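You operate a simulated robot arm through the tools that you are given. There is no shell and no other tool. Be economical: measure what you need, move in short steps, check, and stop when the job is done.

The job below is to be done with a simulated robot arm. You get a single attempt, and the scene is never put back.

TASK
Unlock with 26, set points 27 for whichever of bay or down platform shows clear, relock, then pull its signal.
Fine: go by the track dials; 21 is for the platform, 22 for the bay; other levers, collars and lever buttons stay.
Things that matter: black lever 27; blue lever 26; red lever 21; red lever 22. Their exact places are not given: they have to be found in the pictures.

The check looks at the end state, three seconds after you hand in, the way a careful person would. Anything else that was tipped, shoved, dropped, spilled or broken makes it a failure.

THE ROBOT
A 7-joint arm with a two-finger parallel gripper on a trunk, on a base that drives. Base frame: it is fixed to the floor where the robot stands at the start and does not move with it; the origin is under the middle of the robot, x ahead of it, y to its left, z up. Lengths are in mm, angles in degrees, forces in N, time in s.
With the tool pointing down near the work surface it reaches from about 320 to 740 mm from the robot's upright axis, wherever it stands. Its first joint turns from -115.0 to 115.0 degrees. Places, roughly: black lever 27 [400, -300, 500]; blue lever 26 [400, -200, 500]; red lever 21 [500, 600, 600]; red lever 22 [600, 400, 600]. Payload 3.91 kg.
The tool frame sits at the grasp point between the pads (the TCP): z along the fingers, y along the line on which they close. The tips reach 30 mm beyond it. Largest opening 110 mm; finger width 20, thickness 10; the body of the gripper, 48 by 112 mm, starts 55 mm behind the TCP.
Orientation is told as [roll, pitch, yaw] about the base's x, y, z axes, in that order, counted from this pose: with the fingers straight down and closing along the base's y, the tool's x points along the base's -x, its y along +y and its z along -z.

THE INTERFACE
- The arm moves only by the tool servo_tool. Its argument "steps" is a list of rows, each a list of 3 entries, a list of its own where there are three numbers: the shift along the tool's x, y, z in units of 500 mm (1.0 is 500 mm), then the turn, a rotation vector about the tool's x, y, z in units of 45 degrees (1.0 is 45 degrees), then the gripper command, from -1 (fully open) to 1 (shut), values between in proportion. In form: [[[dx, dy, dz], [ax, ay, az], grip], ...]. A call has 1 to 12 rows; each row is the pose to reach, as a shift and turn from the pose commanded when the call began, along the tool's axes at that moment. A call with a number of a shift or a turn outside -1 to 1 is refused whole. Each row takes 0.2 s and may step no farther than 50 mm and 8.6 degrees from the row before; otherwise, or with a gripper value out of range, the whole call is refused. A pose out of reach is approached as far as the arm can. The call stops where the force on the tool passes 90 N (or 10 N more than at its start, if that is more) or the arm is blocked; 0.2 s more then pass. The fingers move at their own pace (about 108 mm/s each) and stop on an object; they squeeze with about 33 N. The grip force told is the motor's: it shows also when the fingers shut on nothing. Time passes only in rows, and 0.2 s behind the last, so rows that repeat a pose let the fingers close. It gives the time, the measured TCP pose, the force on the tool (base axes), the opening and the grip force at its end, in the units of the frame above (readings bear some noise), with the torque about the TCP (base axes, N m) and any sound that the robot's microphone picked up.
- Cameras (640 x 400 px; columns grow to the right, rows downward): "scene" is now at [6.9, 132.1, 1724.4]; the picture's right is [-0.31, -0.95, 0.00], its down [-0.78, 0.25, -0.57] and it looks along [0.54, -0.17, -0.82] (base axes); focal length 217 px, centre (320, 200). "wrist" rides on the gripper at [72, 17, -103] in the tool frame; the picture's right is [-0.23, 0.97, 0.00], its down [-0.76, -0.18, -0.62] and it looks along [-0.61, -0.14, 0.78] (tool axes); focal length 222 px, centre (320, 200).
- capture(camera): a new picture of that camera. It takes no simulated time.
- move_column(by): slides the trunk up (or, below 0, down) by that many mm; the arm and the scene camera ride with it, the base frame stays. It gives what a move gives, with no picture.
- steer(legs): drives the robot by 1 to 6 legs, each [ahead, turn to the left] in mm and degrees, along the robot's own axes; the way and the turn of a leg run together, so that a leg with both is an arc; at most 1500 mm and 180 degrees a leg. The arm and the cameras ride along, it lands a little off, and it stops where it bumps. It gives what a move gives.
- aim_head(pan, tilt): turns the head with the scene camera to pan (to the left, within 155 degrees either way) and tilt (down, from -29 to 69), counted from straight ahead of the robot. It gives what a move gives.
- probe_pixels(camera, pixels): there is no depth. For up to 12 entries [column, row, z] of the newest picture of that camera ("zoom" is the newest enlarged one), the place [x, y] in the base frame at which the ray of that pixel passes the height z, good to about 2 mm. It takes no simulated time.
- close_up(camera, box): a new picture of the part [left, top, right, bottom] of that camera's present view, enlarged. It takes no simulated time.
- hand_in(): hands the job in; it is judged then, once.

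Go step by step. Measure first, check grasps and placings, and put right what went wrong. The budget is 80 turns and 60 pictures, counting those below and the enlarged ones. Unless the task says otherwise, let go and move clear before handing in, and close with one line.

The tools are called after ">>>" as name(argument=value, ...) on one line, values as JSON. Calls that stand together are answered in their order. servo_tool: Moves the arm, as the interface text tells. Its arguments: {"type":"object","properties":{"steps":{"type":"array","items":{"type":"array"}}},"required":["steps"]} The other tools are called the same way: move_column (by) slides the trunk up or down; steer (legs) drives the base; aim_head (pan, tilt) turns the head that bears the scene camera; capture (camera) takes a picture; probe_pixels (camera, pixels) gives the place at which the rays of pixels pass given heights; close_up (camera, box) takes an enlarged picture of a part of a camera's view; hand_in () hands the job in.

At the start:

```text
clock: 0.0
tool_pos: [369.9, 292.9, 1435.3]
orientation: [0.0, 0.1, -0.1]
wrist_force: [0.8, 0.2, 0.0]
wrist_torque: [0.01, -0.03, 0.04]
grip_width: 110.1
finger_force: 0.1
trunk travel left (down, up): [-850.0, 140.0]
robot x, y, heading: [-0.3, 2.7, -0.2]
head pan, tilt: [-17.9, 55.3]
```

scene: 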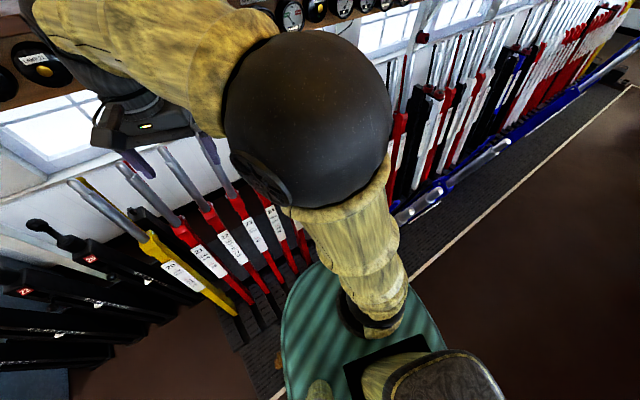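
wrist: 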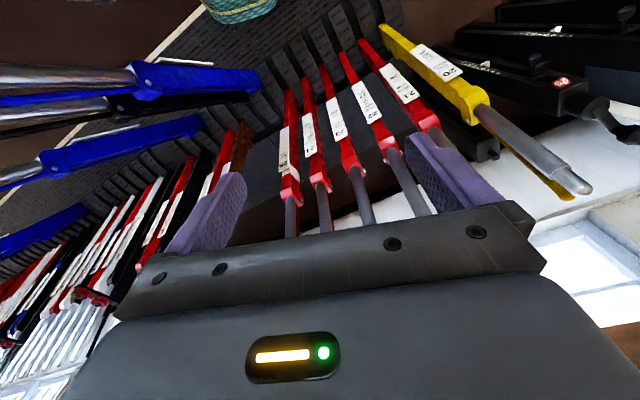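

The arm blocks much of the scene view; the lever row runs across it and the dials are above at the top edge. I'll tilt the head up to look at the dials and the row.

>>> aim_head(pan=0, tilt=20)

>>> capture(camera="scene")

```text
clock: 1.0
tool_pos: [370.0, 293.0, 1435.2]
orientation: [0.0, -0.1, 0.0]
wrist_force: [-0.7, -0.2, -0.4]
wrist_torque: [0.0, -0.04, -0.03]
grip_width: 109.9
finger_force: 0.2
trunk travel left (down, up): [-850.0, 140.0]
robot x, y, heading: [-0.3, -1.4, -0.0]
head pan, tilt: [0.0, 20.0]
```

```text
57 pictures are left
```

scene: 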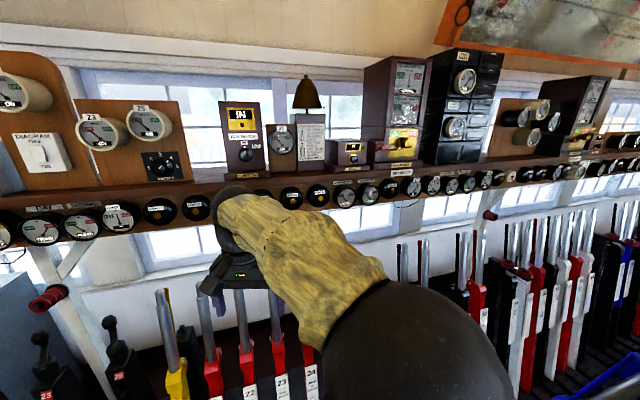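

The dial row sits under the shelf (rows 150-240). I'll enlarge it in parts.

>>> close_up(camera="scene", box=[0, 150, 140, 250])

>>> close_up(camera="scene", box=[120, 150, 260, 240])

>>> close_up(camera="scene", box=[250, 140, 450, 230])

>>> close_up(camera="scene", box=[0, 60, 300, 180])

```text
4.00 times, centred on (70, 200) of scene
```

zoom: 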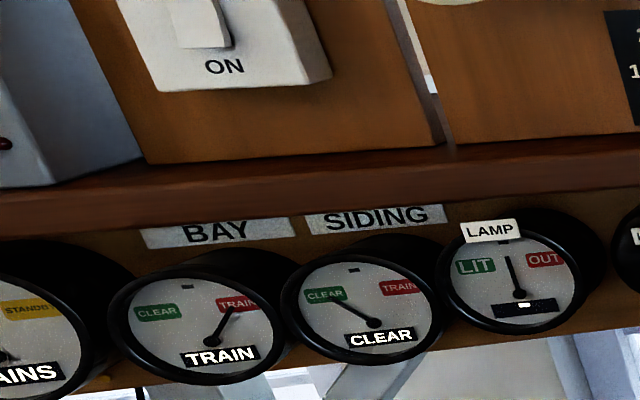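

```text
4.44 times, centred on (190, 195) of scene
```

zoom: 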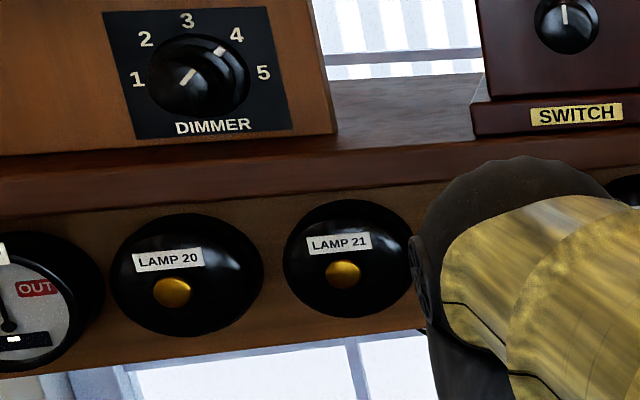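

```text
3.20 times, centred on (350, 185) of scene
```

zoom: 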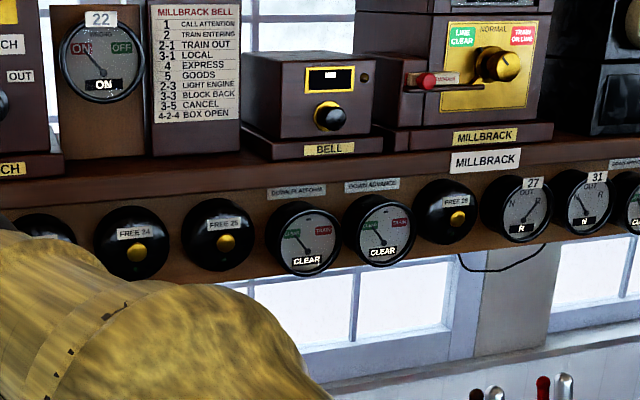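

```text
2.13 times, centred on (150, 120) of scene
```

zoom: 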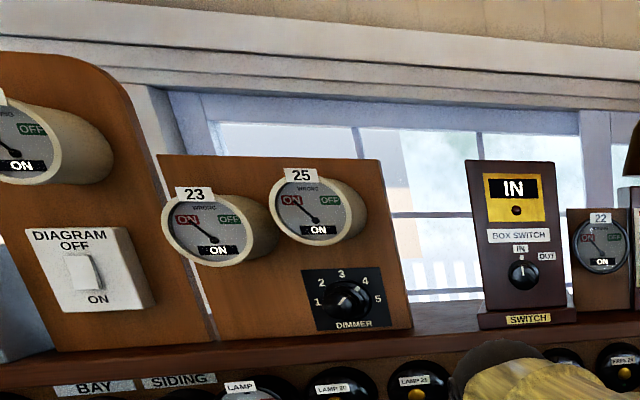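

Bay reads TRAIN; Down Platform appears to read CLEAR, and the 27 repeater appears to read R. I'll verify those, and look at the track diagram for which lie of 27 serves which road.

>>> close_up(camera="scene", box=[330, 165, 430, 228])

>>> aim_head(pan=-25, tilt=-5)

>>> capture(camera="scene")

```text
6.35 times, centred on (380, 196) of scene
```

zoom: 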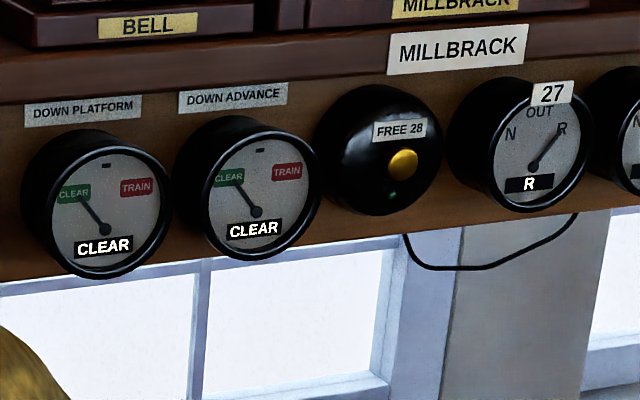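

```text
clock: 1.9
tool_pos: [369.0, 292.3, 1435.2]
orientation: [0.0, -0.1, 0.0]
wrist_force: [-0.2, 0.4, 0.0]
wrist_torque: [-0.01, -0.01, -0.02]
grip_width: 109.8
finger_force: 0.1
trunk travel left (down, up): [-850.0, 140.0]
robot x, y, heading: [0.1, 2.3, 0.1]
head pan, tilt: [-25.0, -5.0]
```

```text
51 pictures are left
```

scene: 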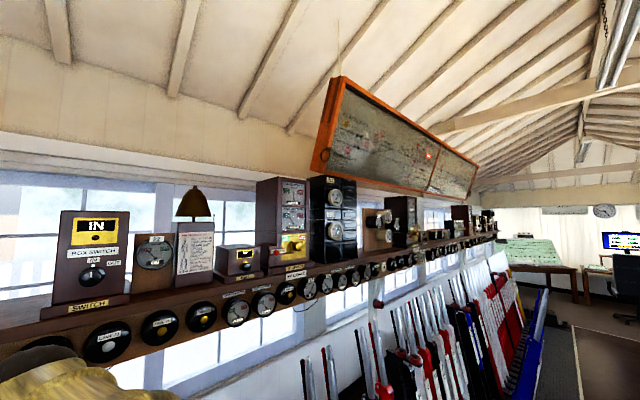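

>>> close_up(camera="scene", box=[310, 75, 410, 195])

>>> close_up(camera="scene", box=[390, 110, 480, 200])

>>> aim_head(pan=-45, tilt=45)

>>> capture(camera="scene")

```text
3.33 times, centred on (360, 135) of scene
```

zoom: 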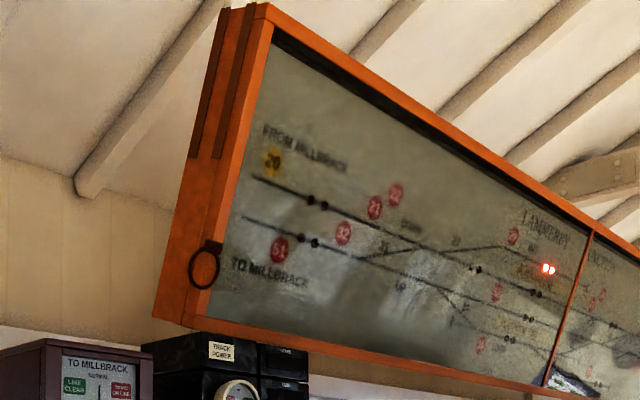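

```text
4.44 times, centred on (435, 155) of scene
```

zoom: 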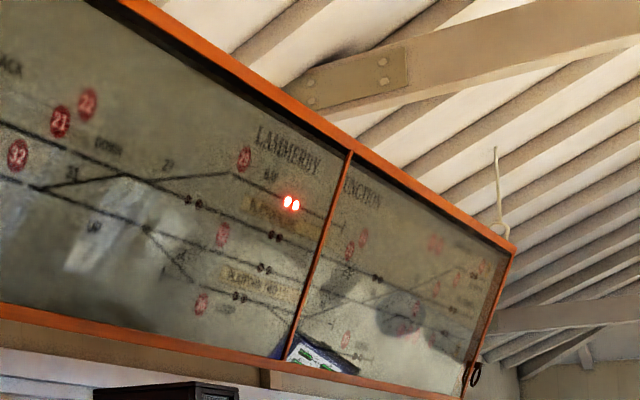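

```text
clock: 3.1
tool_pos: [368.8, 291.2, 1435.4]
orientation: [0.0, -0.1, 0.0]
wrist_force: [0.0, -0.6, 0.2]
wrist_torque: [0.01, -0.01, 0.04]
grip_width: 110.1
finger_force: 0.0
trunk travel left (down, up): [-850.0, 140.0]
robot x, y, heading: [3.0, 5.5, 0.0]
head pan, tilt: [-45.0, 45.0]
```

```text
48 pictures are left
```

scene: 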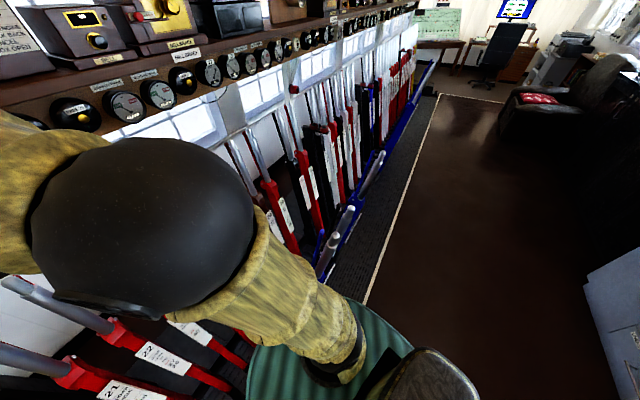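

Bay shows TRAIN (diagram lamps lit there too), Down Platform CLEAR, and 27 is lying R. On the diagram 27 is straight for the platform and diverges to the bay, so 27 must go normal and signal 21 gets pulled. Next I'll find the levers: two pulled blue ones at about (335,240).

>>> close_up(camera="scene", box=[220, 110, 400, 300])

>>> aim_head(pan=-60, tilt=66)

>>> capture(camera="scene")

```text
2.11 times, centred on (310, 205) of scene
```

zoom: 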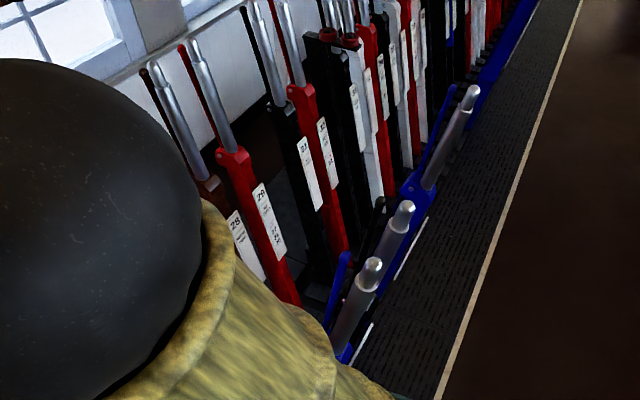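

```text
clock: 3.9
tool_pos: [368.7, 292.3, 1433.7]
orientation: [0.0, 0.0, 0.0]
wrist_force: [-0.8, -0.4, -0.2]
wrist_torque: [0.0, 0.01, -0.02]
grip_width: 110.0
finger_force: 0.0
trunk travel left (down, up): [-850.0, 140.0]
robot x, y, heading: [-1.2, -0.3, -0.0]
head pan, tilt: [-60.0, 66.0]
```

```text
46 pictures are left
```

scene: 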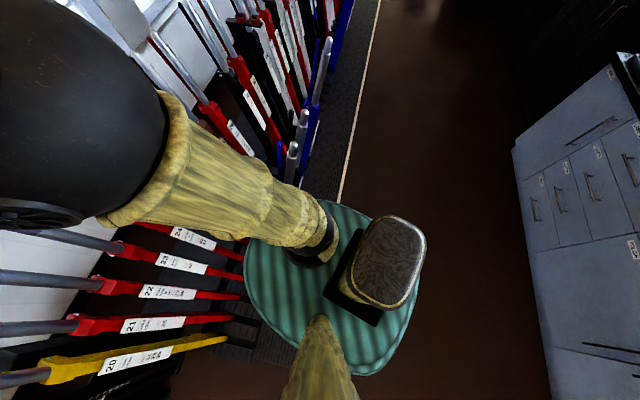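

Levers 20–24 stand at left; pulled 26 (blue catch) and 27 (black catch) tips are about (292,150) and (303,115). I'll probe, and enlarge both areas.

>>> close_up(camera="scene", box=[240, 30, 350, 190])

>>> probe_pixels(camera="scene", pixels=[[303, 113, 400], [303, 113, 600], [303, 113, 800], [292, 146, 400], [292, 146, 600], [292, 146, 800], [326, 40, 600], [170, 325, 600], [170, 293, 600], [115, 323, 800], [235, 319, 300]])

>>> close_up(camera="scene", box=[0, 200, 260, 400])

```text
2.50 times, centred on (295, 110) of scene
```

zoom: 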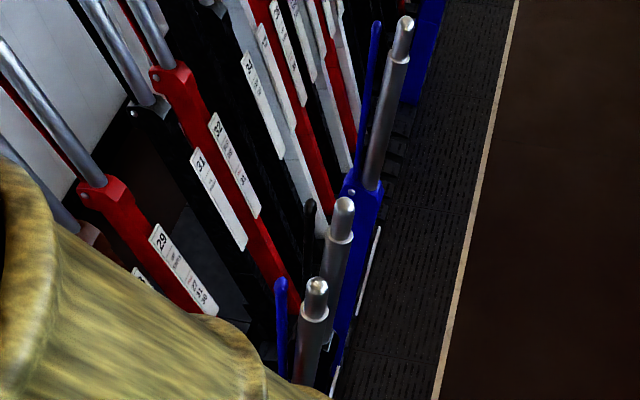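

```text
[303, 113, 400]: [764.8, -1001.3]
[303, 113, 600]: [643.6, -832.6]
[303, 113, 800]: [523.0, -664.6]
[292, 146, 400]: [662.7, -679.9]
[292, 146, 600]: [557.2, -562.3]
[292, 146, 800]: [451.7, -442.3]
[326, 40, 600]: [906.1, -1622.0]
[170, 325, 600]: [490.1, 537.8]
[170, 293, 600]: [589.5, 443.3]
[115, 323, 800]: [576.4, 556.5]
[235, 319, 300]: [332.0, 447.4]
```

```text
2.00 times, centred on (130, 300) of scene
```

zoom: 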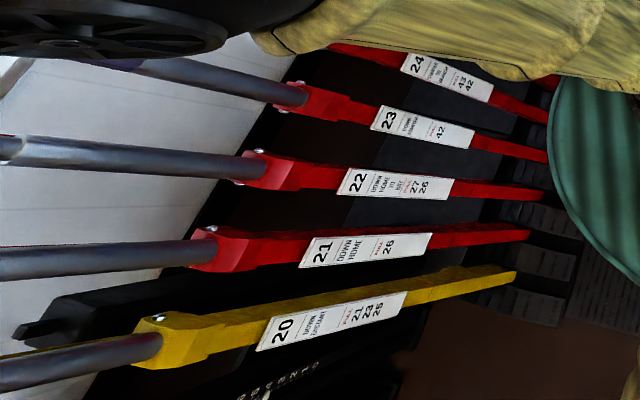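

The plates settle it: 21 "Down Home" pulls with 26; 22 "Down Home to Bay" pulls with 27 and 26. So platform = 27 normal, then 26 pulled again, then 21. I'll swing the arm to the right to look at 26/27 with the wrist camera.

>>> servo_tool(steps=[[[0, -0.08, 0], [0, 0, 0], -1], [[0, -0.16, 0], [0, 0, 0], -1], [[0, -0.24, 0], [0, 0, 0], -1], [[0, -0.32, 0], [0, 0, 0], -1], [[0, -0.4, 0], [0, 0, 0], -1], [[0, -0.48, 0], [0, 0, 0], -1], [[0, -0.56, 0], [0, 0, 0], -1], [[0, -0.64, 0], [0, 0, 0], -1], [[0, -0.72, 0], [0, 0, 0], -1], [[0, -0.8, 0], [0, 0, 0], -1], [[0, -0.88, 0], [0, 0, 0], -1], [[0, -0.96, 0], [0, 0, 0], -1]])

>>> capture(camera="wrist")

>>> capture(camera="scene")

```text
clock: 6.5
tool_pos: [368.5, -189.1, 1435.6]
orientation: [0.1, 0.0, 0.1]
wrist_force: [-0.1, 0.3, 0.0]
wrist_torque: [-0.01, 0.03, 0.01]
grip_width: 109.9
finger_force: 0.1
trunk travel left (down, up): [-850.0, 140.0]
robot x, y, heading: [3.6, -1.3, 0.1]
head pan, tilt: [-60.0, 66.0]
```

```text
43 pictures are left
```

wrist: 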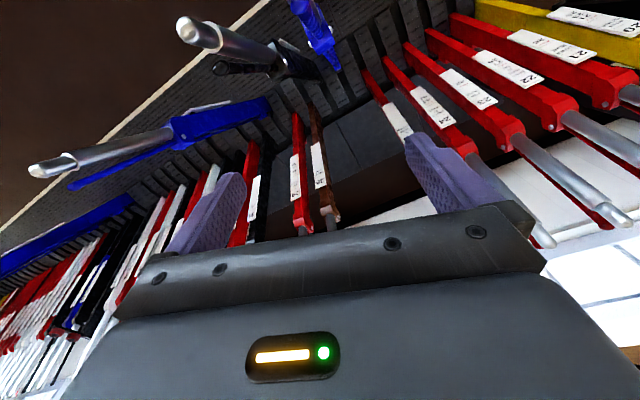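

```text
42 pictures are left
```

scene: 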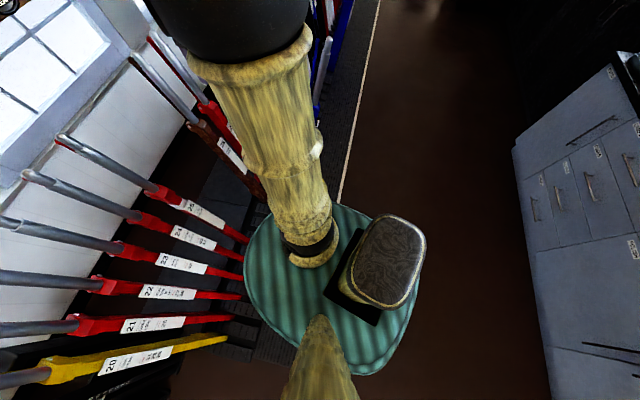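

In the wrist picture 27's handle runs (185,28)-(275,60), and 26 (blue) is at (318,35) running out the top. I'll pitch the tool so the camera looks nearer to the robot, and probe 27's tip.

>>> probe_pixels(camera="wrist", pixels=[[187, 30, 800], [187, 30, 900], [187, 30, 1000], [187, 30, 1100], [275, 58, 700], [275, 58, 800], [275, 58, 900], [320, 40, 600], [320, 40, 700], [320, 40, 800], [615, 95, 700], [545, 240, 900]])

>>> servo_tool(steps=[[[0.08, 0.0, 0], [0, -0.18, 0], -1], [[0.1, 0.0, 0], [0, -0.36, 0], -1], [[0.1, 0.0, 0], [0, -0.54, 0], -1], [[0.1, 0.0, 0], [0, -0.72, 0], -1]])

>>> capture(camera="wrist")

```text
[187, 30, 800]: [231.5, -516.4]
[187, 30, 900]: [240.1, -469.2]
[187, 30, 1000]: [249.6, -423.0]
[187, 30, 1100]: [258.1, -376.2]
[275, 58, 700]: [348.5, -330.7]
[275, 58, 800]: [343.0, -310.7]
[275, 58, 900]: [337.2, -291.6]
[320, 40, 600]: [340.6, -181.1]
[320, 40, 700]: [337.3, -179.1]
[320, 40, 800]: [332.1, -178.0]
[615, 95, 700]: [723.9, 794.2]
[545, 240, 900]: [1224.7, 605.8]
```

```text
clock: 7.5
tool_pos: [320.7, -185.9, 1434.3]
orientation: [-0.1, -32.4, 0.0]
wrist_force: [0.4, 1.6, 0.1]
wrist_torque: [-0.04, 0.04, -0.04]
grip_width: 110.0
finger_force: 0.0
trunk travel left (down, up): [-850.0, 140.0]
robot x, y, heading: [1.7, 2.4, -0.2]
head pan, tilt: [-60.0, 66.0]
```

```text
41 pictures are left
```

wrist: 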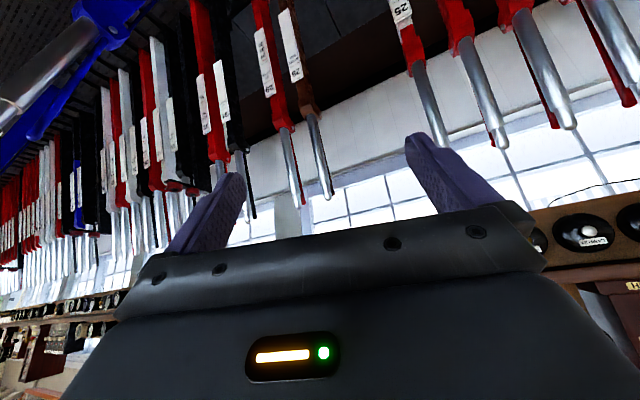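

That turned the camera outward; I'll turn the other way.

>>> servo_tool(steps=[[[0, 0, 0], [0, 0.18, 0], -1], [[0, 0, 0], [0, 0.36, 0], -1], [[0, 0, 0], [0, 0.54, 0], -1], [[0, 0, 0], [0, 0.72, 0], -1], [[0, 0, 0], [0, 0.9, 0], -1], [[0, 0, 0], [0, 1.0, 0], -1]])

>>> servo_tool(steps=[[[0, 0, 0], [0, 0.18, 0], -1], [[0, 0, 0], [0, 0.36, 0], -1]])

>>> capture(camera="wrist")

```text
clock: 8.9
tool_pos: [319.7, -188.6, 1435.6]
orientation: [0.0, 12.6, 0.1]
wrist_force: [0.0, 0.3, 0.0]
wrist_torque: [0.02, 0.03, 0.0]
grip_width: 109.9
finger_force: 0.1
trunk travel left (down, up): [-850.0, 140.0]
robot x, y, heading: [3.2, 0.7, 0.0]
head pan, tilt: [-60.0, 66.0]
```

```text
clock: 9.5
tool_pos: [319.5, -188.2, 1436.1]
orientation: [0.0, 28.8, 0.1]
wrist_force: [0.2, 0.4, 0.1]
wrist_torque: [-0.01, 0.02, 0.03]
grip_width: 110.1
finger_force: 0.1
trunk travel left (down, up): [-850.0, 140.0]
robot x, y, heading: [1.1, -1.1, 0.1]
head pan, tilt: [-60.0, 66.0]
```

```text
40 pictures are left
```

wrist: 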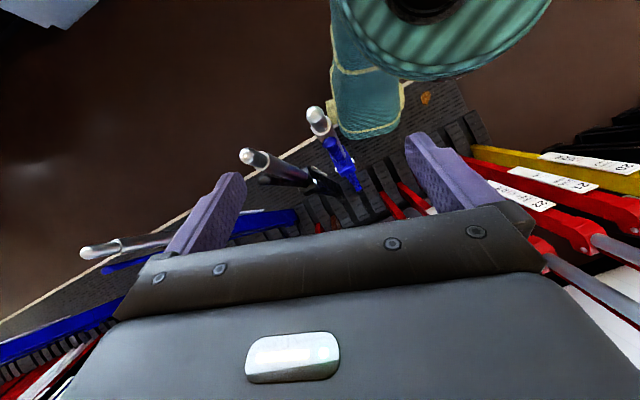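

Now 26's tip is at (315,115) and 27's tip at (247,157). I'll probe their rays and enlarge.

>>> probe_pixels(camera="wrist", pixels=[[315, 115, 900], [315, 115, 1000], [315, 115, 1100], [315, 115, 1200], [247, 157, 900], [247, 157, 1000], [247, 157, 1100], [247, 157, 1200], [340, 168, 700], [340, 168, 800], [310, 175, 700], [310, 175, 800]])

>>> close_up(camera="wrist", box=[220, 90, 420, 230])

```text
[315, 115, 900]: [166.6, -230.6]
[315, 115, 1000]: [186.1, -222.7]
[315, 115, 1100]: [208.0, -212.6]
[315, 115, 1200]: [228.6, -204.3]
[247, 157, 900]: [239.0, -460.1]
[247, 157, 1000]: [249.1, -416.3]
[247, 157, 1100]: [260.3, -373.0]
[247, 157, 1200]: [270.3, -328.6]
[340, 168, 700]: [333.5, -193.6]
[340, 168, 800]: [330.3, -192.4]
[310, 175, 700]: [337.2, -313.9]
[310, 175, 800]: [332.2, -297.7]
```

```text
2.86 times, centred on (320, 160) of wrist
```

zoom: 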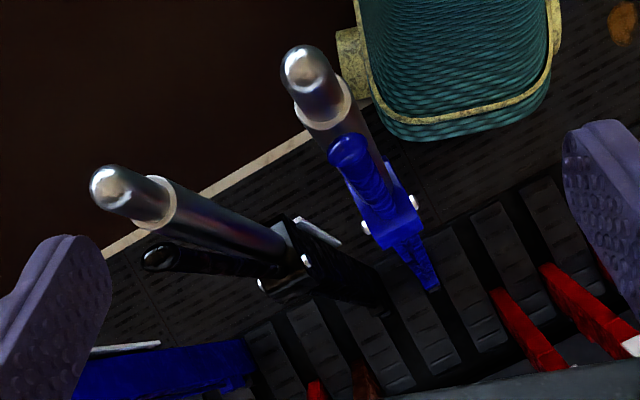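

Two-camera triangulation gives tip 26 ≈ (233,-200,1207) and 27 ≈ (273,-322,1208): the row runs along about (0.31,-0.95), i.e. the frame is yawed ~18° to me. Now I'll look at the standing levers 21–25 for where normal tips lie.

>>> aim_head(pan=25, tilt=45)

>>> capture(camera="scene")

```text
clock: 11.1
tool_pos: [319.8, -187.6, 1435.5]
orientation: [0.1, 28.7, -0.1]
wrist_force: [-0.2, 0.3, -0.1]
wrist_torque: [0.01, -0.01, 0.01]
grip_width: 110.1
finger_force: 0.1
trunk travel left (down, up): [-850.0, 140.0]
robot x, y, heading: [1.2, -2.4, 0.1]
head pan, tilt: [25.0, 45.0]
```

```text
38 pictures are left
```

scene: 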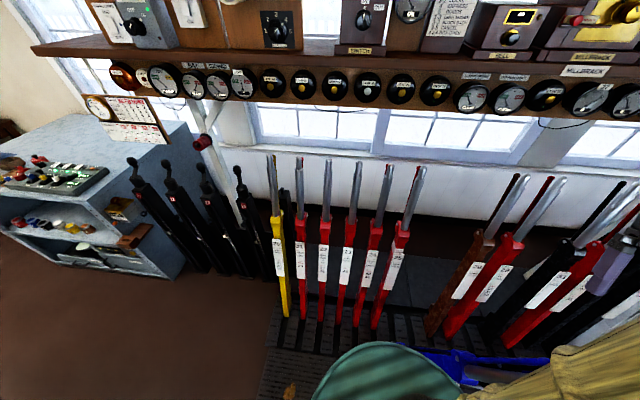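

Clear view: 20 (yellow) then 21–25 red, tips near row 158-168. I'll enlarge it to see the handles and catches.

>>> close_up(camera="scene", box=[250, 140, 440, 340])

>>> probe_pixels(camera="scene", pixels=[[300, 158, 1000], [300, 158, 1100], [300, 158, 1200], [298, 225, 700], [298, 225, 800], [303, 320, 0], [303, 320, 200], [303, 320, 300], [420, 168, 1200], [400, 232, 800], [374, 328, 200], [328, 158, 1200]])

```text
2.00 times, centred on (345, 240) of scene
```

zoom: 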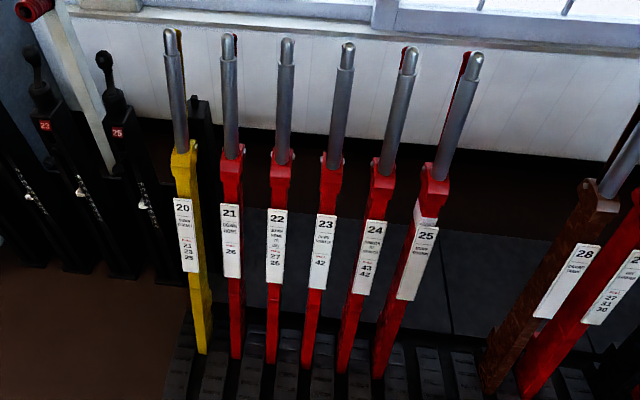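

```text
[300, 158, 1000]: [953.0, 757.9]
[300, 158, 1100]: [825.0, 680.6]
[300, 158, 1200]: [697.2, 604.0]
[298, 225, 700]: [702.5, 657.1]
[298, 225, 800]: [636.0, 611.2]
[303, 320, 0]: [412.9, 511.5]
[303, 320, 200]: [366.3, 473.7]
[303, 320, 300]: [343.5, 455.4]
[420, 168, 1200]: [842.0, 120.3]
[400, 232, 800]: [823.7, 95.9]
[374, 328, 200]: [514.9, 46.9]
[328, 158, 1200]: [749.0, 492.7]
```

Normal tips: 21 ≈ (697,604,1200), 25 ≈ (842,120,1200), spacing 126 mm, travel ≈ 650–675 mm along (0.955,0.295). That's a long stroke, so standing closer and beside the lever is best; I'll check how far my base reaches and where the frame edge lies.

>>> probe_pixels(camera="wrist", pixels=[[370, 137, 0], [370, 137, 100], [440, 75, 300], [440, 75, 100], [400, 200, 100], [380, 185, 0], [330, 100, 300], [440, 130, 0], [300, 145, 0]])

>>> probe_pixels(camera="scene", pixels=[[390, 342, 0], [390, 342, 200], [390, 342, 400], [270, 370, 0], [270, 310, 0], [290, 318, 0], [390, 318, 0], [340, 250, 0]])

>>> aim_head(pan=-20, tilt=69)

>>> capture(camera="scene")

```text
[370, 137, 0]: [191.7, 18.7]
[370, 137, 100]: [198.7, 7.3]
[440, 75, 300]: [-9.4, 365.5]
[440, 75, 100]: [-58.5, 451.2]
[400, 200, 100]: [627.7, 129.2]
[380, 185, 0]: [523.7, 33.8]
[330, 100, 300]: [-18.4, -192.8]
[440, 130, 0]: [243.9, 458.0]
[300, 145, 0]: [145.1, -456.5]
```

```text
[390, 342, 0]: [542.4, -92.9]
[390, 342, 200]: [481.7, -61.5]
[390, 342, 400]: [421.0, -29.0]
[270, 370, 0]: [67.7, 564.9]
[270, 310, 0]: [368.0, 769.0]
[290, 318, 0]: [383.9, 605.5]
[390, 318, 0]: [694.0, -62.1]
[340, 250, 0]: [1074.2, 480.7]
```

```text
clock: 12.2
tool_pos: [319.0, -187.1, 1436.0]
orientation: [0.0, 28.7, 0.0]
wrist_force: [0.5, -0.4, -0.1]
wrist_torque: [0.01, -0.04, 0.04]
grip_width: 110.3
finger_force: 0.0
trunk travel left (down, up): [-850.0, 140.0]
robot x, y, heading: [-0.8, -1.1, -0.0]
head pan, tilt: [-20.0, 68.8]
```

```text
36 pictures are left
```

scene: 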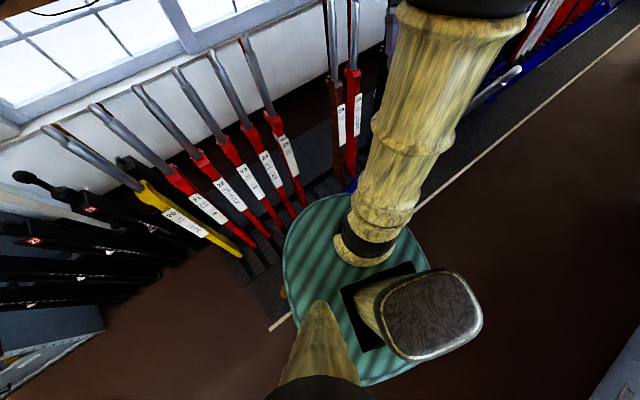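

The pedestal's front reaches ~200 mm from my axis; standing at about (145,139), heading 17°, puts 26's whole stroke at 350–720 mm radius. I'll drive there in short legs.

>>> steer(legs=[[0, 43.8], [200, 0], [0, -26.7]])

>>> capture(camera="scene")

>>> capture(camera="wrist")

```text
clock: 15.9
tool_pos: [471.9, 181.5, 1436.4]
orientation: [0.0, 28.7, 42.5]
wrist_force: [-0.1, -0.3, -0.5]
wrist_torque: [0.0, -0.02, -0.02]
grip_width: 110.1
finger_force: 0.0
trunk travel left (down, up): [-850.0, 140.0]
robot x, y, heading: [109.9, 104.4, 41.5]
head pan, tilt: [-20.0, 68.8]
stopped in leg 2: the robot was blocked; the commanded pose is now the measured one
```

```text
35 pictures are left
```

scene: 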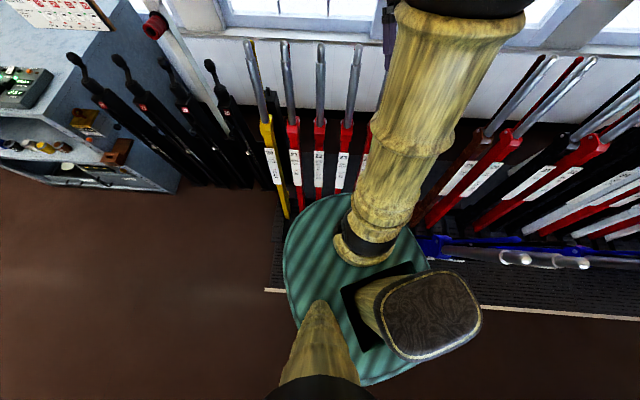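

```text
34 pictures are left
```

wrist: 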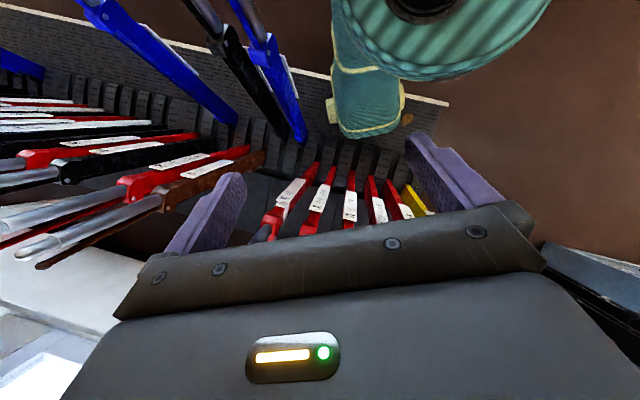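

The base bumped (tread edge) at (110,104). I'll back off 30 mm and square up to 17°, then assess.

>>> steer(legs=[[-30, 0], [0, -24.4]])

>>> aim_head(pan=-60, tilt=50)

>>> capture(camera="scene")

```text
clock: 17.9
tool_pos: [450.6, 9.8, 1435.6]
orientation: [0.1, 28.7, 18.8]
wrist_force: [-0.5, 0.4, 0.9]
wrist_torque: [0.01, -0.03, 0.03]
grip_width: 110.1
finger_force: 0.0
trunk travel left (down, up): [-850.0, 140.0]
robot x, y, heading: [90.9, 85.5, 17.5]
head pan, tilt: [-20.0, 68.8]
```

```text
clock: 19.0
tool_pos: [450.4, 9.1, 1436.4]
orientation: [-0.1, 28.7, 18.8]
wrist_force: [-0.3, 0.4, -0.4]
wrist_torque: [0.04, -0.05, -0.01]
grip_width: 110.0
finger_force: 0.1
trunk travel left (down, up): [-850.0, 140.0]
robot x, y, heading: [88.6, 86.4, 17.7]
head pan, tilt: [-60.0, 50.0]
```

```text
33 pictures are left
```

scene: 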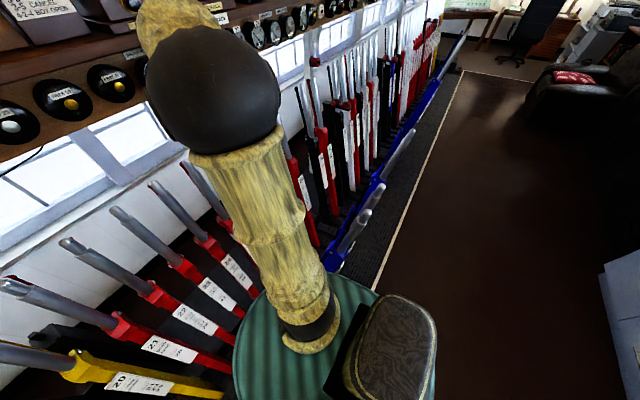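

Now at (90,86) heading 17.6°. I'll bring the tool upright, then yaw it so the fingers close along the lever's travel.

>>> servo_tool(steps=[[[0, 0, 0], [0, -0.18, 0], -1], [[0, 0, 0], [0, -0.36, 0], -1], [[0, 0, 0], [0, -0.54, 0], -1], [[0, 0, 0], [0, -0.638, 0], -1]])

>>> servo_tool(steps=[[[0, 0, 0], [0, 0, 0.18], -1], [[0, 0, 0], [0, 0, 0.36], -1], [[0, 0, 0], [0, 0, 0.54], -1], [[0, 0, 0], [0, 0, 0.72], -1], [[0, 0, 0], [0, 0, 0.9], -1], [[0, 0, 0], [0, 0, 1.0], -1]])

>>> servo_tool(steps=[[[0, 0, 0], [0, 0, 0.18], -1], [[0, 0, 0], [0, 0, 0.36], -1], [[0, 0, 0], [0, 0, 0.54], -1], [[0, 0, 0], [0, 0, 0.72], -1], [[0, 0, 0], [0, 0, 0.9], -1], [[0, 0, 0], [0, 0, 1.0], -1]])

```text
clock: 20.0
tool_pos: [450.6, 8.6, 1436.5]
orientation: [-0.1, -0.1, 18.7]
wrist_force: [0.2, 0.0, 0.2]
wrist_torque: [0.0, 0.02, 0.03]
grip_width: 110.2
finger_force: 0.2
trunk travel left (down, up): [-850.0, 140.0]
robot x, y, heading: [89.9, 85.3, 17.4]
head pan, tilt: [-60.0, 50.0]
```

```text
clock: 21.4
tool_pos: [450.9, 9.4, 1436.1]
orientation: [0.1, -0.1, -26.3]
wrist_force: [0.1, 0.1, 0.1]
wrist_torque: [0.05, -0.02, 0.04]
grip_width: 109.9
finger_force: 0.1
trunk travel left (down, up): [-850.0, 140.0]
robot x, y, heading: [86.2, 83.2, 17.6]
head pan, tilt: [-60.0, 50.0]
```

```text
clock: 22.8
tool_pos: [451.4, 10.3, 1436.6]
orientation: [0.0, 0.0, -71.3]
wrist_force: [-0.6, 0.1, -0.5]
wrist_torque: [0.02, 0.0, -0.01]
grip_width: 110.0
finger_force: 0.2
trunk travel left (down, up): [-850.0, 140.0]
robot x, y, heading: [87.3, 87.7, 17.6]
head pan, tilt: [-60.0, 50.0]
```

Tool is upright with closing axis nearly along the travel. I'll hover it above 26's handle (tip ≈ (233,-200,1207)) and look.

>>> servo_tool(steps=[[[-0.043, -0.083, 0.02], [0, 0, 0.036], -1], [[-0.087, -0.166, 0.04], [0, 0, 0.036], -1], [[-0.13, -0.249, 0.06], [0, 0, 0.036], -1], [[-0.173, -0.332, 0.08], [0, 0, 0.036], -1], [[-0.217, -0.415, 0.1], [0, 0, 0.036], -1], [[-0.26, -0.498, 0.12], [0, 0, 0.036], -1]])

>>> capture(camera="wrist")

>>> capture(camera="scene")

```text
clock: 24.2
tool_pos: [256.1, -195.9, 1375.7]
orientation: [0.0, -0.1, -72.7]
wrist_force: [-1.0, 1.0, 0.3]
wrist_torque: [-0.01, 0.04, -0.02]
grip_width: 110.0
finger_force: 0.1
trunk travel left (down, up): [-850.0, 140.0]
robot x, y, heading: [85.4, 83.1, 17.7]
head pan, tilt: [-60.0, 50.0]
```

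```text
32 pictures are left
```

wrist: 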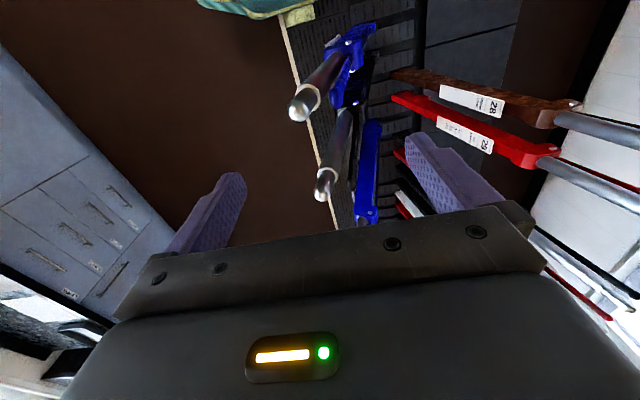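

```text
31 pictures are left
```

scene: 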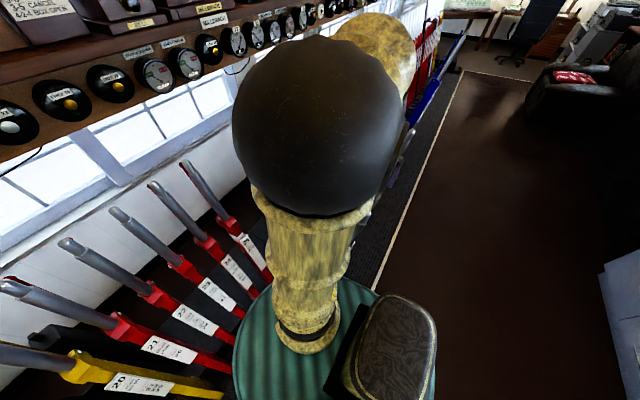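

>>> close_up(camera="wrist", box=[240, 10, 480, 230])

>>> probe_pixels(camera="wrist", pixels=[[298, 105, 1100], [298, 105, 1150], [298, 105, 1200], [298, 105, 1250], [325, 185, 1100], [325, 185, 1200], [325, 185, 1250], [350, 60, 800], [350, 60, 900]])

```text
1.82 times, centred on (360, 120) of wrist
```

zoom: 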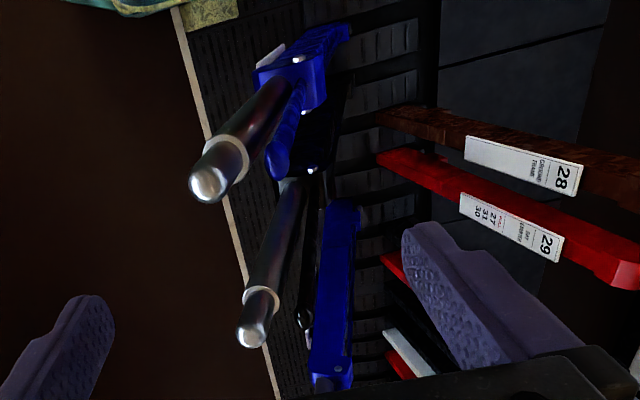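

```text
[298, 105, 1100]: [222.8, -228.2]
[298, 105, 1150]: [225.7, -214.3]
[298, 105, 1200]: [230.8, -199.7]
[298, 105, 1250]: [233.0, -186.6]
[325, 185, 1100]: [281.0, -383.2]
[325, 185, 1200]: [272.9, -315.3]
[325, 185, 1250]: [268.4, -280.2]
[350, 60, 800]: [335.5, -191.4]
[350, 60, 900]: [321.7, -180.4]
```

Tip confirmed at about (231,-200,1200). Now measuring the catch tip at original pixel ≈(337,104) and hinge block.

>>> probe_pixels(camera="wrist", pixels=[[337, 104, 1000], [337, 104, 1100], [337, 104, 1150], [337, 104, 1200], [347, 42, 800], [347, 42, 900], [326, 72, 1000], [326, 72, 1100], [313, 103, 1150]])

```text
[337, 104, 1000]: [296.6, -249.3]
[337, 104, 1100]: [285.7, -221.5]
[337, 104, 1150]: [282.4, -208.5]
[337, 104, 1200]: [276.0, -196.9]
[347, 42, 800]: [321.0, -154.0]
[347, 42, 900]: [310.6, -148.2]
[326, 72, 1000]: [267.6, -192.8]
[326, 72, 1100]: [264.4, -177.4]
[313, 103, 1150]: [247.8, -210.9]
```

Catch tip lies about 40 mm ahead of the handle at nearly the same height, so both fit between open fingers. I'll tilt 14° to follow the lever and descend part way, then check.

>>> servo_tool(steps=[[[0, 0, 0.07], [-0.15, 0, 0], -1], [[0.008, 0.0, 0.14], [-0.311, 0, 0], -1], [[0.008, 0.0, 0.2], [-0.311, 0, 0], -1]])

>>> capture(camera="wrist")

```text
clock: 25.0
tool_pos: [255.0, -192.0, 1275.2]
orientation: [14.0, 0.0, -72.8]
wrist_force: [0.2, -0.6, -0.3]
wrist_torque: [0.02, 0.0, -0.01]
grip_width: 109.9
finger_force: 0.0
trunk travel left (down, up): [-850.0, 140.0]
robot x, y, heading: [86.2, 84.1, 18.0]
head pan, tilt: [-60.0, 50.0]
```

```text
29 pictures are left
```

wrist: 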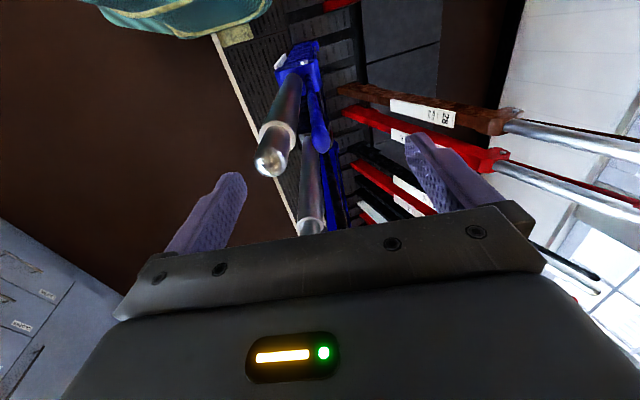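

>>> probe_pixels(camera="wrist", pixels=[[270, 160, 1180], [270, 160, 1200], [270, 160, 1220], [320, 143, 1160], [320, 143, 1180], [320, 143, 1200]])

>>> close_up(camera="wrist", box=[240, 30, 360, 190])

```text
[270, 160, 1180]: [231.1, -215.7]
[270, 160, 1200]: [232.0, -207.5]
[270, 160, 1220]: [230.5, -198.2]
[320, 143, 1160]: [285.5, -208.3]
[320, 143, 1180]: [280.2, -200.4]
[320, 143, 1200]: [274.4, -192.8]
```

```text
2.50 times, centred on (300, 110) of wrist
```

zoom: 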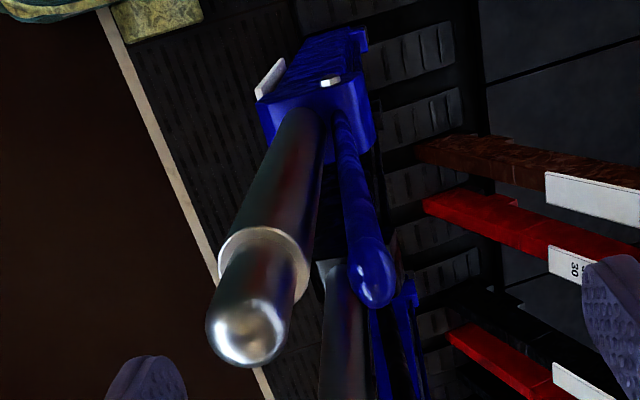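

Geometry holds (tip u≈161, catch u≈205 at z≈1200). Descending to TCP z≈1170 centred between them, then closing.

>>> servo_tool(steps=[[[-0.004, -0.017, 0.068], [0, 0, 0], -1], [[-0.004, -0.034, 0.136], [0, 0, 0], -1], [[-0.004, -0.051, 0.204], [0, 0, 0], -1], [[-0.004, -0.051, 0.204], [0, 0, 0], -1]])

>>> servo_tool(steps=[[[0, 0, 0], [0, 0, 0], 0.2], [[0, 0, 0], [0, 0, 0], 1], [[0, 0, 0], [0, 0, 0], 1], [[0, 0, 0], [0, 0, 0], 1], [[0, 0, 0], [0, 0, 0], 1]])

>>> capture(camera="wrist")

```text
clock: 26.0
tool_pos: [255.1, -193.8, 1174.3]
orientation: [14.0, -0.2, -72.9]
wrist_force: [-1.1, -1.8, 18.1]
wrist_torque: [-0.15, 0.42, 0.04]
grip_width: 110.0
finger_force: 0.1
trunk travel left (down, up): [-850.0, 140.0]
robot x, y, heading: [86.2, 81.4, 17.6]
head pan, tilt: [-60.0, 50.0]
```

```text
clock: 27.2
tool_pos: [253.2, -194.6, 1172.0]
orientation: [14.0, -0.1, -72.9]
wrist_force: [-18.6, -5.4, -0.4]
wrist_torque: [-0.34, 3.26, -0.52]
grip_width: 52.8
finger_force: 45.2
trunk travel left (down, up): [-850.0, 140.0]
robot x, y, heading: [90.3, 86.0, 17.5]
head pan, tilt: [-60.0, 50.0]
```

```text
27 pictures are left
```

wrist: 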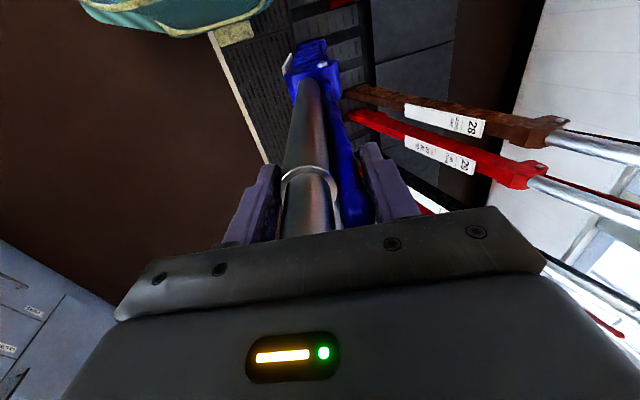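

Gripped: opening 52.8 mm with the catch squeezed against the handle. I'll start the push along the arc with small steps and watch the force.

>>> servo_tool(steps=[[[0, 0.048, 0.0012], [0.022, 0, 0], 1], [[0, 0.096, 0.0034], [0.0444, 0, 0], 1], [[0, 0.144, 0.0065], [0.066, 0, 0], 1], [[0, 0.192, 0.01], [0.0889, 0, 0], 1], [[0, 0.192, 0.01], [0.0889, 0, 0], 1]])

>>> capture(camera="wrist")

```text
clock: 28.4
tool_pos: [346.4, -165.6, 1189.8]
orientation: [10.0, 0.3, -72.7]
wrist_force: [-7.0, -3.5, -34.4]
wrist_torque: [-0.55, 2.15, 0.11]
grip_width: 52.0
finger_force: 45.5
trunk travel left (down, up): [-850.0, 140.0]
robot x, y, heading: [87.1, 80.9, 17.7]
head pan, tilt: [-60.0, 50.0]
```

```text
26 pictures are left
```

wrist: 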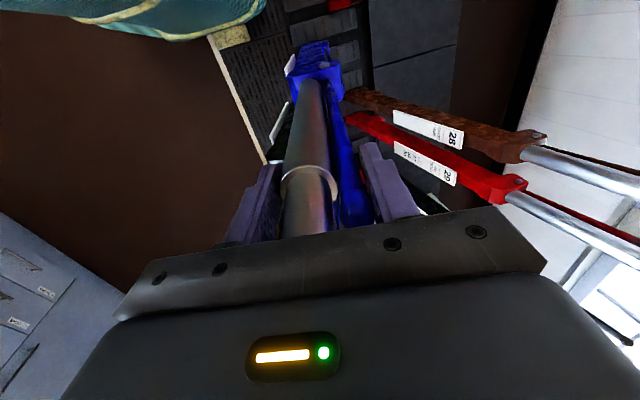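

The lever moves; the reading −34 N in z says I'm rising slightly too fast, so I'll flatten the arc and continue to mid-stroke.

>>> servo_tool(steps=[[[0, 0.0494, 0.005], [0.022, 0, 0], 1], [[0, 0.0988, 0.0095], [0.0444, 0, 0], 1], [[0, 0.1485, 0.0145], [0.0666, 0, 0], 1], [[0, 0.1982, 0.02], [0.0888, 0, 0], 1], [[0, 0.2477, 0.026], [0.111, 0, 0], 1], [[0, 0.2972, 0.0325], [0.1333, 0, 0], 1], [[0, 0.3465, 0.0395], [0.1555, 0, 0], 1], [[0, 0.3958, 0.0476], [0.1777, 0, 0], 1], [[0, 0.3958, 0.0476], [0.1777, 0, 0], 1]])

```text
clock: 30.4
tool_pos: [535.0, -105.5, 1204.5]
orientation: [2.4, -0.4, -72.8]
wrist_force: [-1.7, -3.2, 61.5]
wrist_torque: [-0.46, 4.01, -0.23]
grip_width: 51.7
finger_force: 44.7
trunk travel left (down, up): [-850.0, 140.0]
robot x, y, heading: [87.7, 87.5, 18.0]
head pan, tilt: [-60.0, 50.0]
```

Mid-stroke reached; z force is now +61 N, so the handle is a little higher than my path. I'll lift a few mm and continue.

>>> servo_tool(steps=[[[0, 0.01, -0.012], [0, 0, 0], 1], [[0, 0.06, -0.01], [0.025, 0, 0], 1], [[0, 0.13, -0.006], [0.058, 0, 0], 1], [[0, 0.18, -0.001], [0.08, 0, 0], 1], [[0, 0.2296, 0.0042], [0.102, 0, 0], 1], [[0, 0.279, 0.011], [0.125, 0, 0], 1], [[0, 0.3286, 0.0174], [0.147, 0, 0], 1], [[0, 0.378, 0.0255], [0.169, 0, 0], 1], [[0, 0.427, 0.0338], [0.191, 0, 0], 1], [[0, 0.427, 0.0338], [0.191, 0, 0], 1]])

>>> capture(camera="wrist")

```text
clock: 32.6
tool_pos: [743.4, -41.4, 1195.4]
orientation: [-6.3, -0.2, -72.6]
wrist_force: [9.7, 2.4, 33.6]
wrist_torque: [0.04, 2.19, -0.21]
grip_width: 50.9
finger_force: 44.6
trunk travel left (down, up): [-850.0, 140.0]
robot x, y, heading: [85.9, 85.3, 17.7]
head pan, tilt: [-60.0, 50.0]
```

```text
25 pictures are left
```

wrist: 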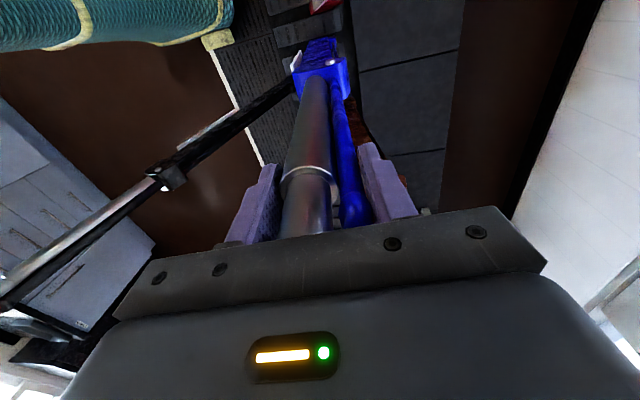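

Good; about 110 mm to go. Continuing to the stop.

>>> servo_tool(steps=[[[0, 0.05, -0.003], [0.022, 0, 0], 1], [[0, 0.1, -0.002], [0.045, 0, 0], 1], [[0, 0.15, 0.003], [0.067, 0, 0], 1], [[0, 0.2, 0.008], [0.089, 0, 0], 1], [[0, 0.22, 0.0105], [0.098, 0, 0], 1], [[0, 0.243, 0.0126], [0.108, 0, 0], 1]])

>>> capture(camera="wrist")

```text
clock: 33.6
tool_pos: [805.5, -20.1, 1185.9]
orientation: [-9.1, -2.0, -73.9]
wrist_force: [20.9, -17.9, 22.7]
wrist_torque: [-0.66, 2.02, -0.09]
grip_width: 50.7
finger_force: 45.2
out of reach, approached as far as the arm can: row 3, 4, 5
trunk travel left (down, up): [-850.0, 140.0]
robot x, y, heading: [91.7, 83.6, 16.9]
head pan, tilt: [-60.0, 50.0]
stopped in row 5: the force on the tool passed its limit (the readings are from after the stop); the commanded pose is now the measured one
```

```text
24 pictures are left
```

wrist: 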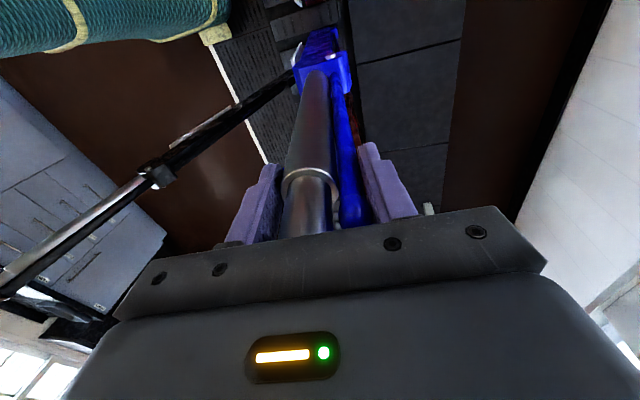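

The stop was arm reach (radius ≈725 mm); u is now 763 with ~50 mm to go. The gripper holds the lever, and my heading equals the travel direction, so I'll drive the base forward 35 mm to finish.

>>> steer(legs=[[35, 0]])

```text
clock: 34.5
tool_pos: [837.7, -9.0, 1180.5]
orientation: [-9.6, -1.2, -73.6]
wrist_force: [17.1, -23.2, -0.8]
wrist_torque: [-0.41, 1.11, 0.02]
grip_width: 51.0
finger_force: 44.7
trunk travel left (down, up): [-850.0, 140.0]
robot x, y, heading: [124.3, 93.9, 17.3]
head pan, tilt: [-60.0, 50.0]
```

Worked cleanly (u ≈ 797). Another short drive to find the stop.

>>> steer(legs=[[20, 0]])

>>> servo_tool(steps=[[[0, 0.02, 0.002], [0.01, 0, 0], 1], [[0, 0.04, 0.005], [0.02, 0, 0], 1], [[0, 0.06, 0.008], [0.03, 0, 0], 1], [[0, 0.08, 0.01], [0.04, 0, 0], 1]])

>>> capture(camera="wrist")

```text
clock: 35.3
tool_pos: [849.3, -5.2, 1180.7]
orientation: [-10.1, -1.1, -73.7]
wrist_force: [-39.5, -16.7, -31.1]
wrist_torque: [-0.04, 0.51, -0.21]
grip_width: 51.0
finger_force: 44.9
trunk travel left (down, up): [-850.0, 140.0]
robot x, y, heading: [140.6, 103.3, 17.0]
head pan, tilt: [-60.0, 50.0]
```

```text
clock: 36.2
tool_pos: [848.5, -3.0, 1178.2]
orientation: [-11.1, -3.4, -74.6]
wrist_force: [-11.9, -20.3, 12.5]
wrist_torque: [-1.2, -0.55, 0.04]
grip_width: 50.8
finger_force: 45.0
out of reach, approached as far as the arm can: row 1, 2, 3, 4
trunk travel left (down, up): [-850.0, 140.0]
robot x, y, heading: [142.1, 102.3, 17.3]
head pan, tilt: [-60.0, 50.0]
stopped in row 4: the force on the tool passed its limit (the readings are from after the stop); the commanded pose is now the measured one
```

```text
23 pictures are left
```

wrist: 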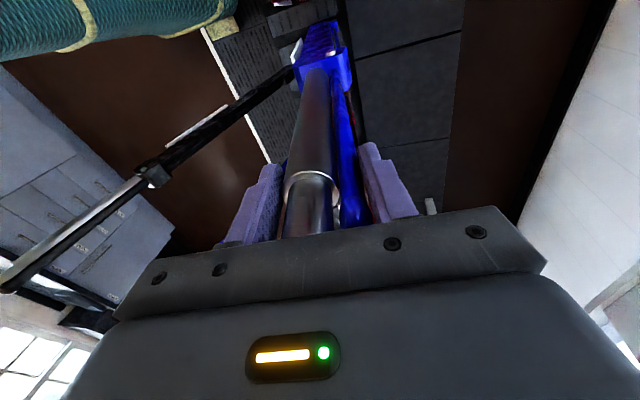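

u ≈ 809 with a −40 N reaction: 26 is at its normal stop. Releasing and lifting clear along the handle.

>>> servo_tool(steps=[[[0, 0, 0], [0, 0, 0], -1], [[0, 0, 0], [0, 0, 0], -1], [[0, 0, 0], [0, 0, 0], -1], [[0, 0, -0.08], [0, 0, 0], -1], [[0, 0, -0.16], [0, 0, 0], -1], [[0, 0, -0.24], [0, 0, 0], -1], [[0, 0, -0.3], [0, 0, 0], -1]])

>>> capture(camera="wrist")

```text
clock: 37.8
tool_pos: [828.8, 23.2, 1283.6]
orientation: [-11.1, -2.8, -74.4]
wrist_force: [-0.1, 0.7, -0.1]
wrist_torque: [-0.01, 0.0, 0.0]
grip_width: 109.8
finger_force: 0.1
out of reach, approached as far as the arm can: row 4, 5, 6, 7
trunk travel left (down, up): [-850.0, 140.0]
robot x, y, heading: [144.8, 97.9, 17.1]
head pan, tilt: [-60.0, 50.0]
```

```text
22 pictures are left
```

wrist: 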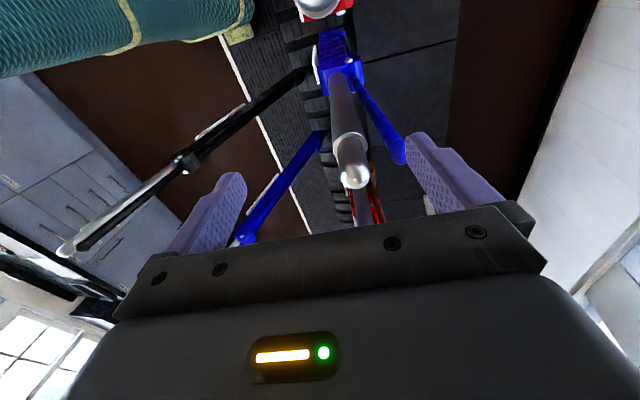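

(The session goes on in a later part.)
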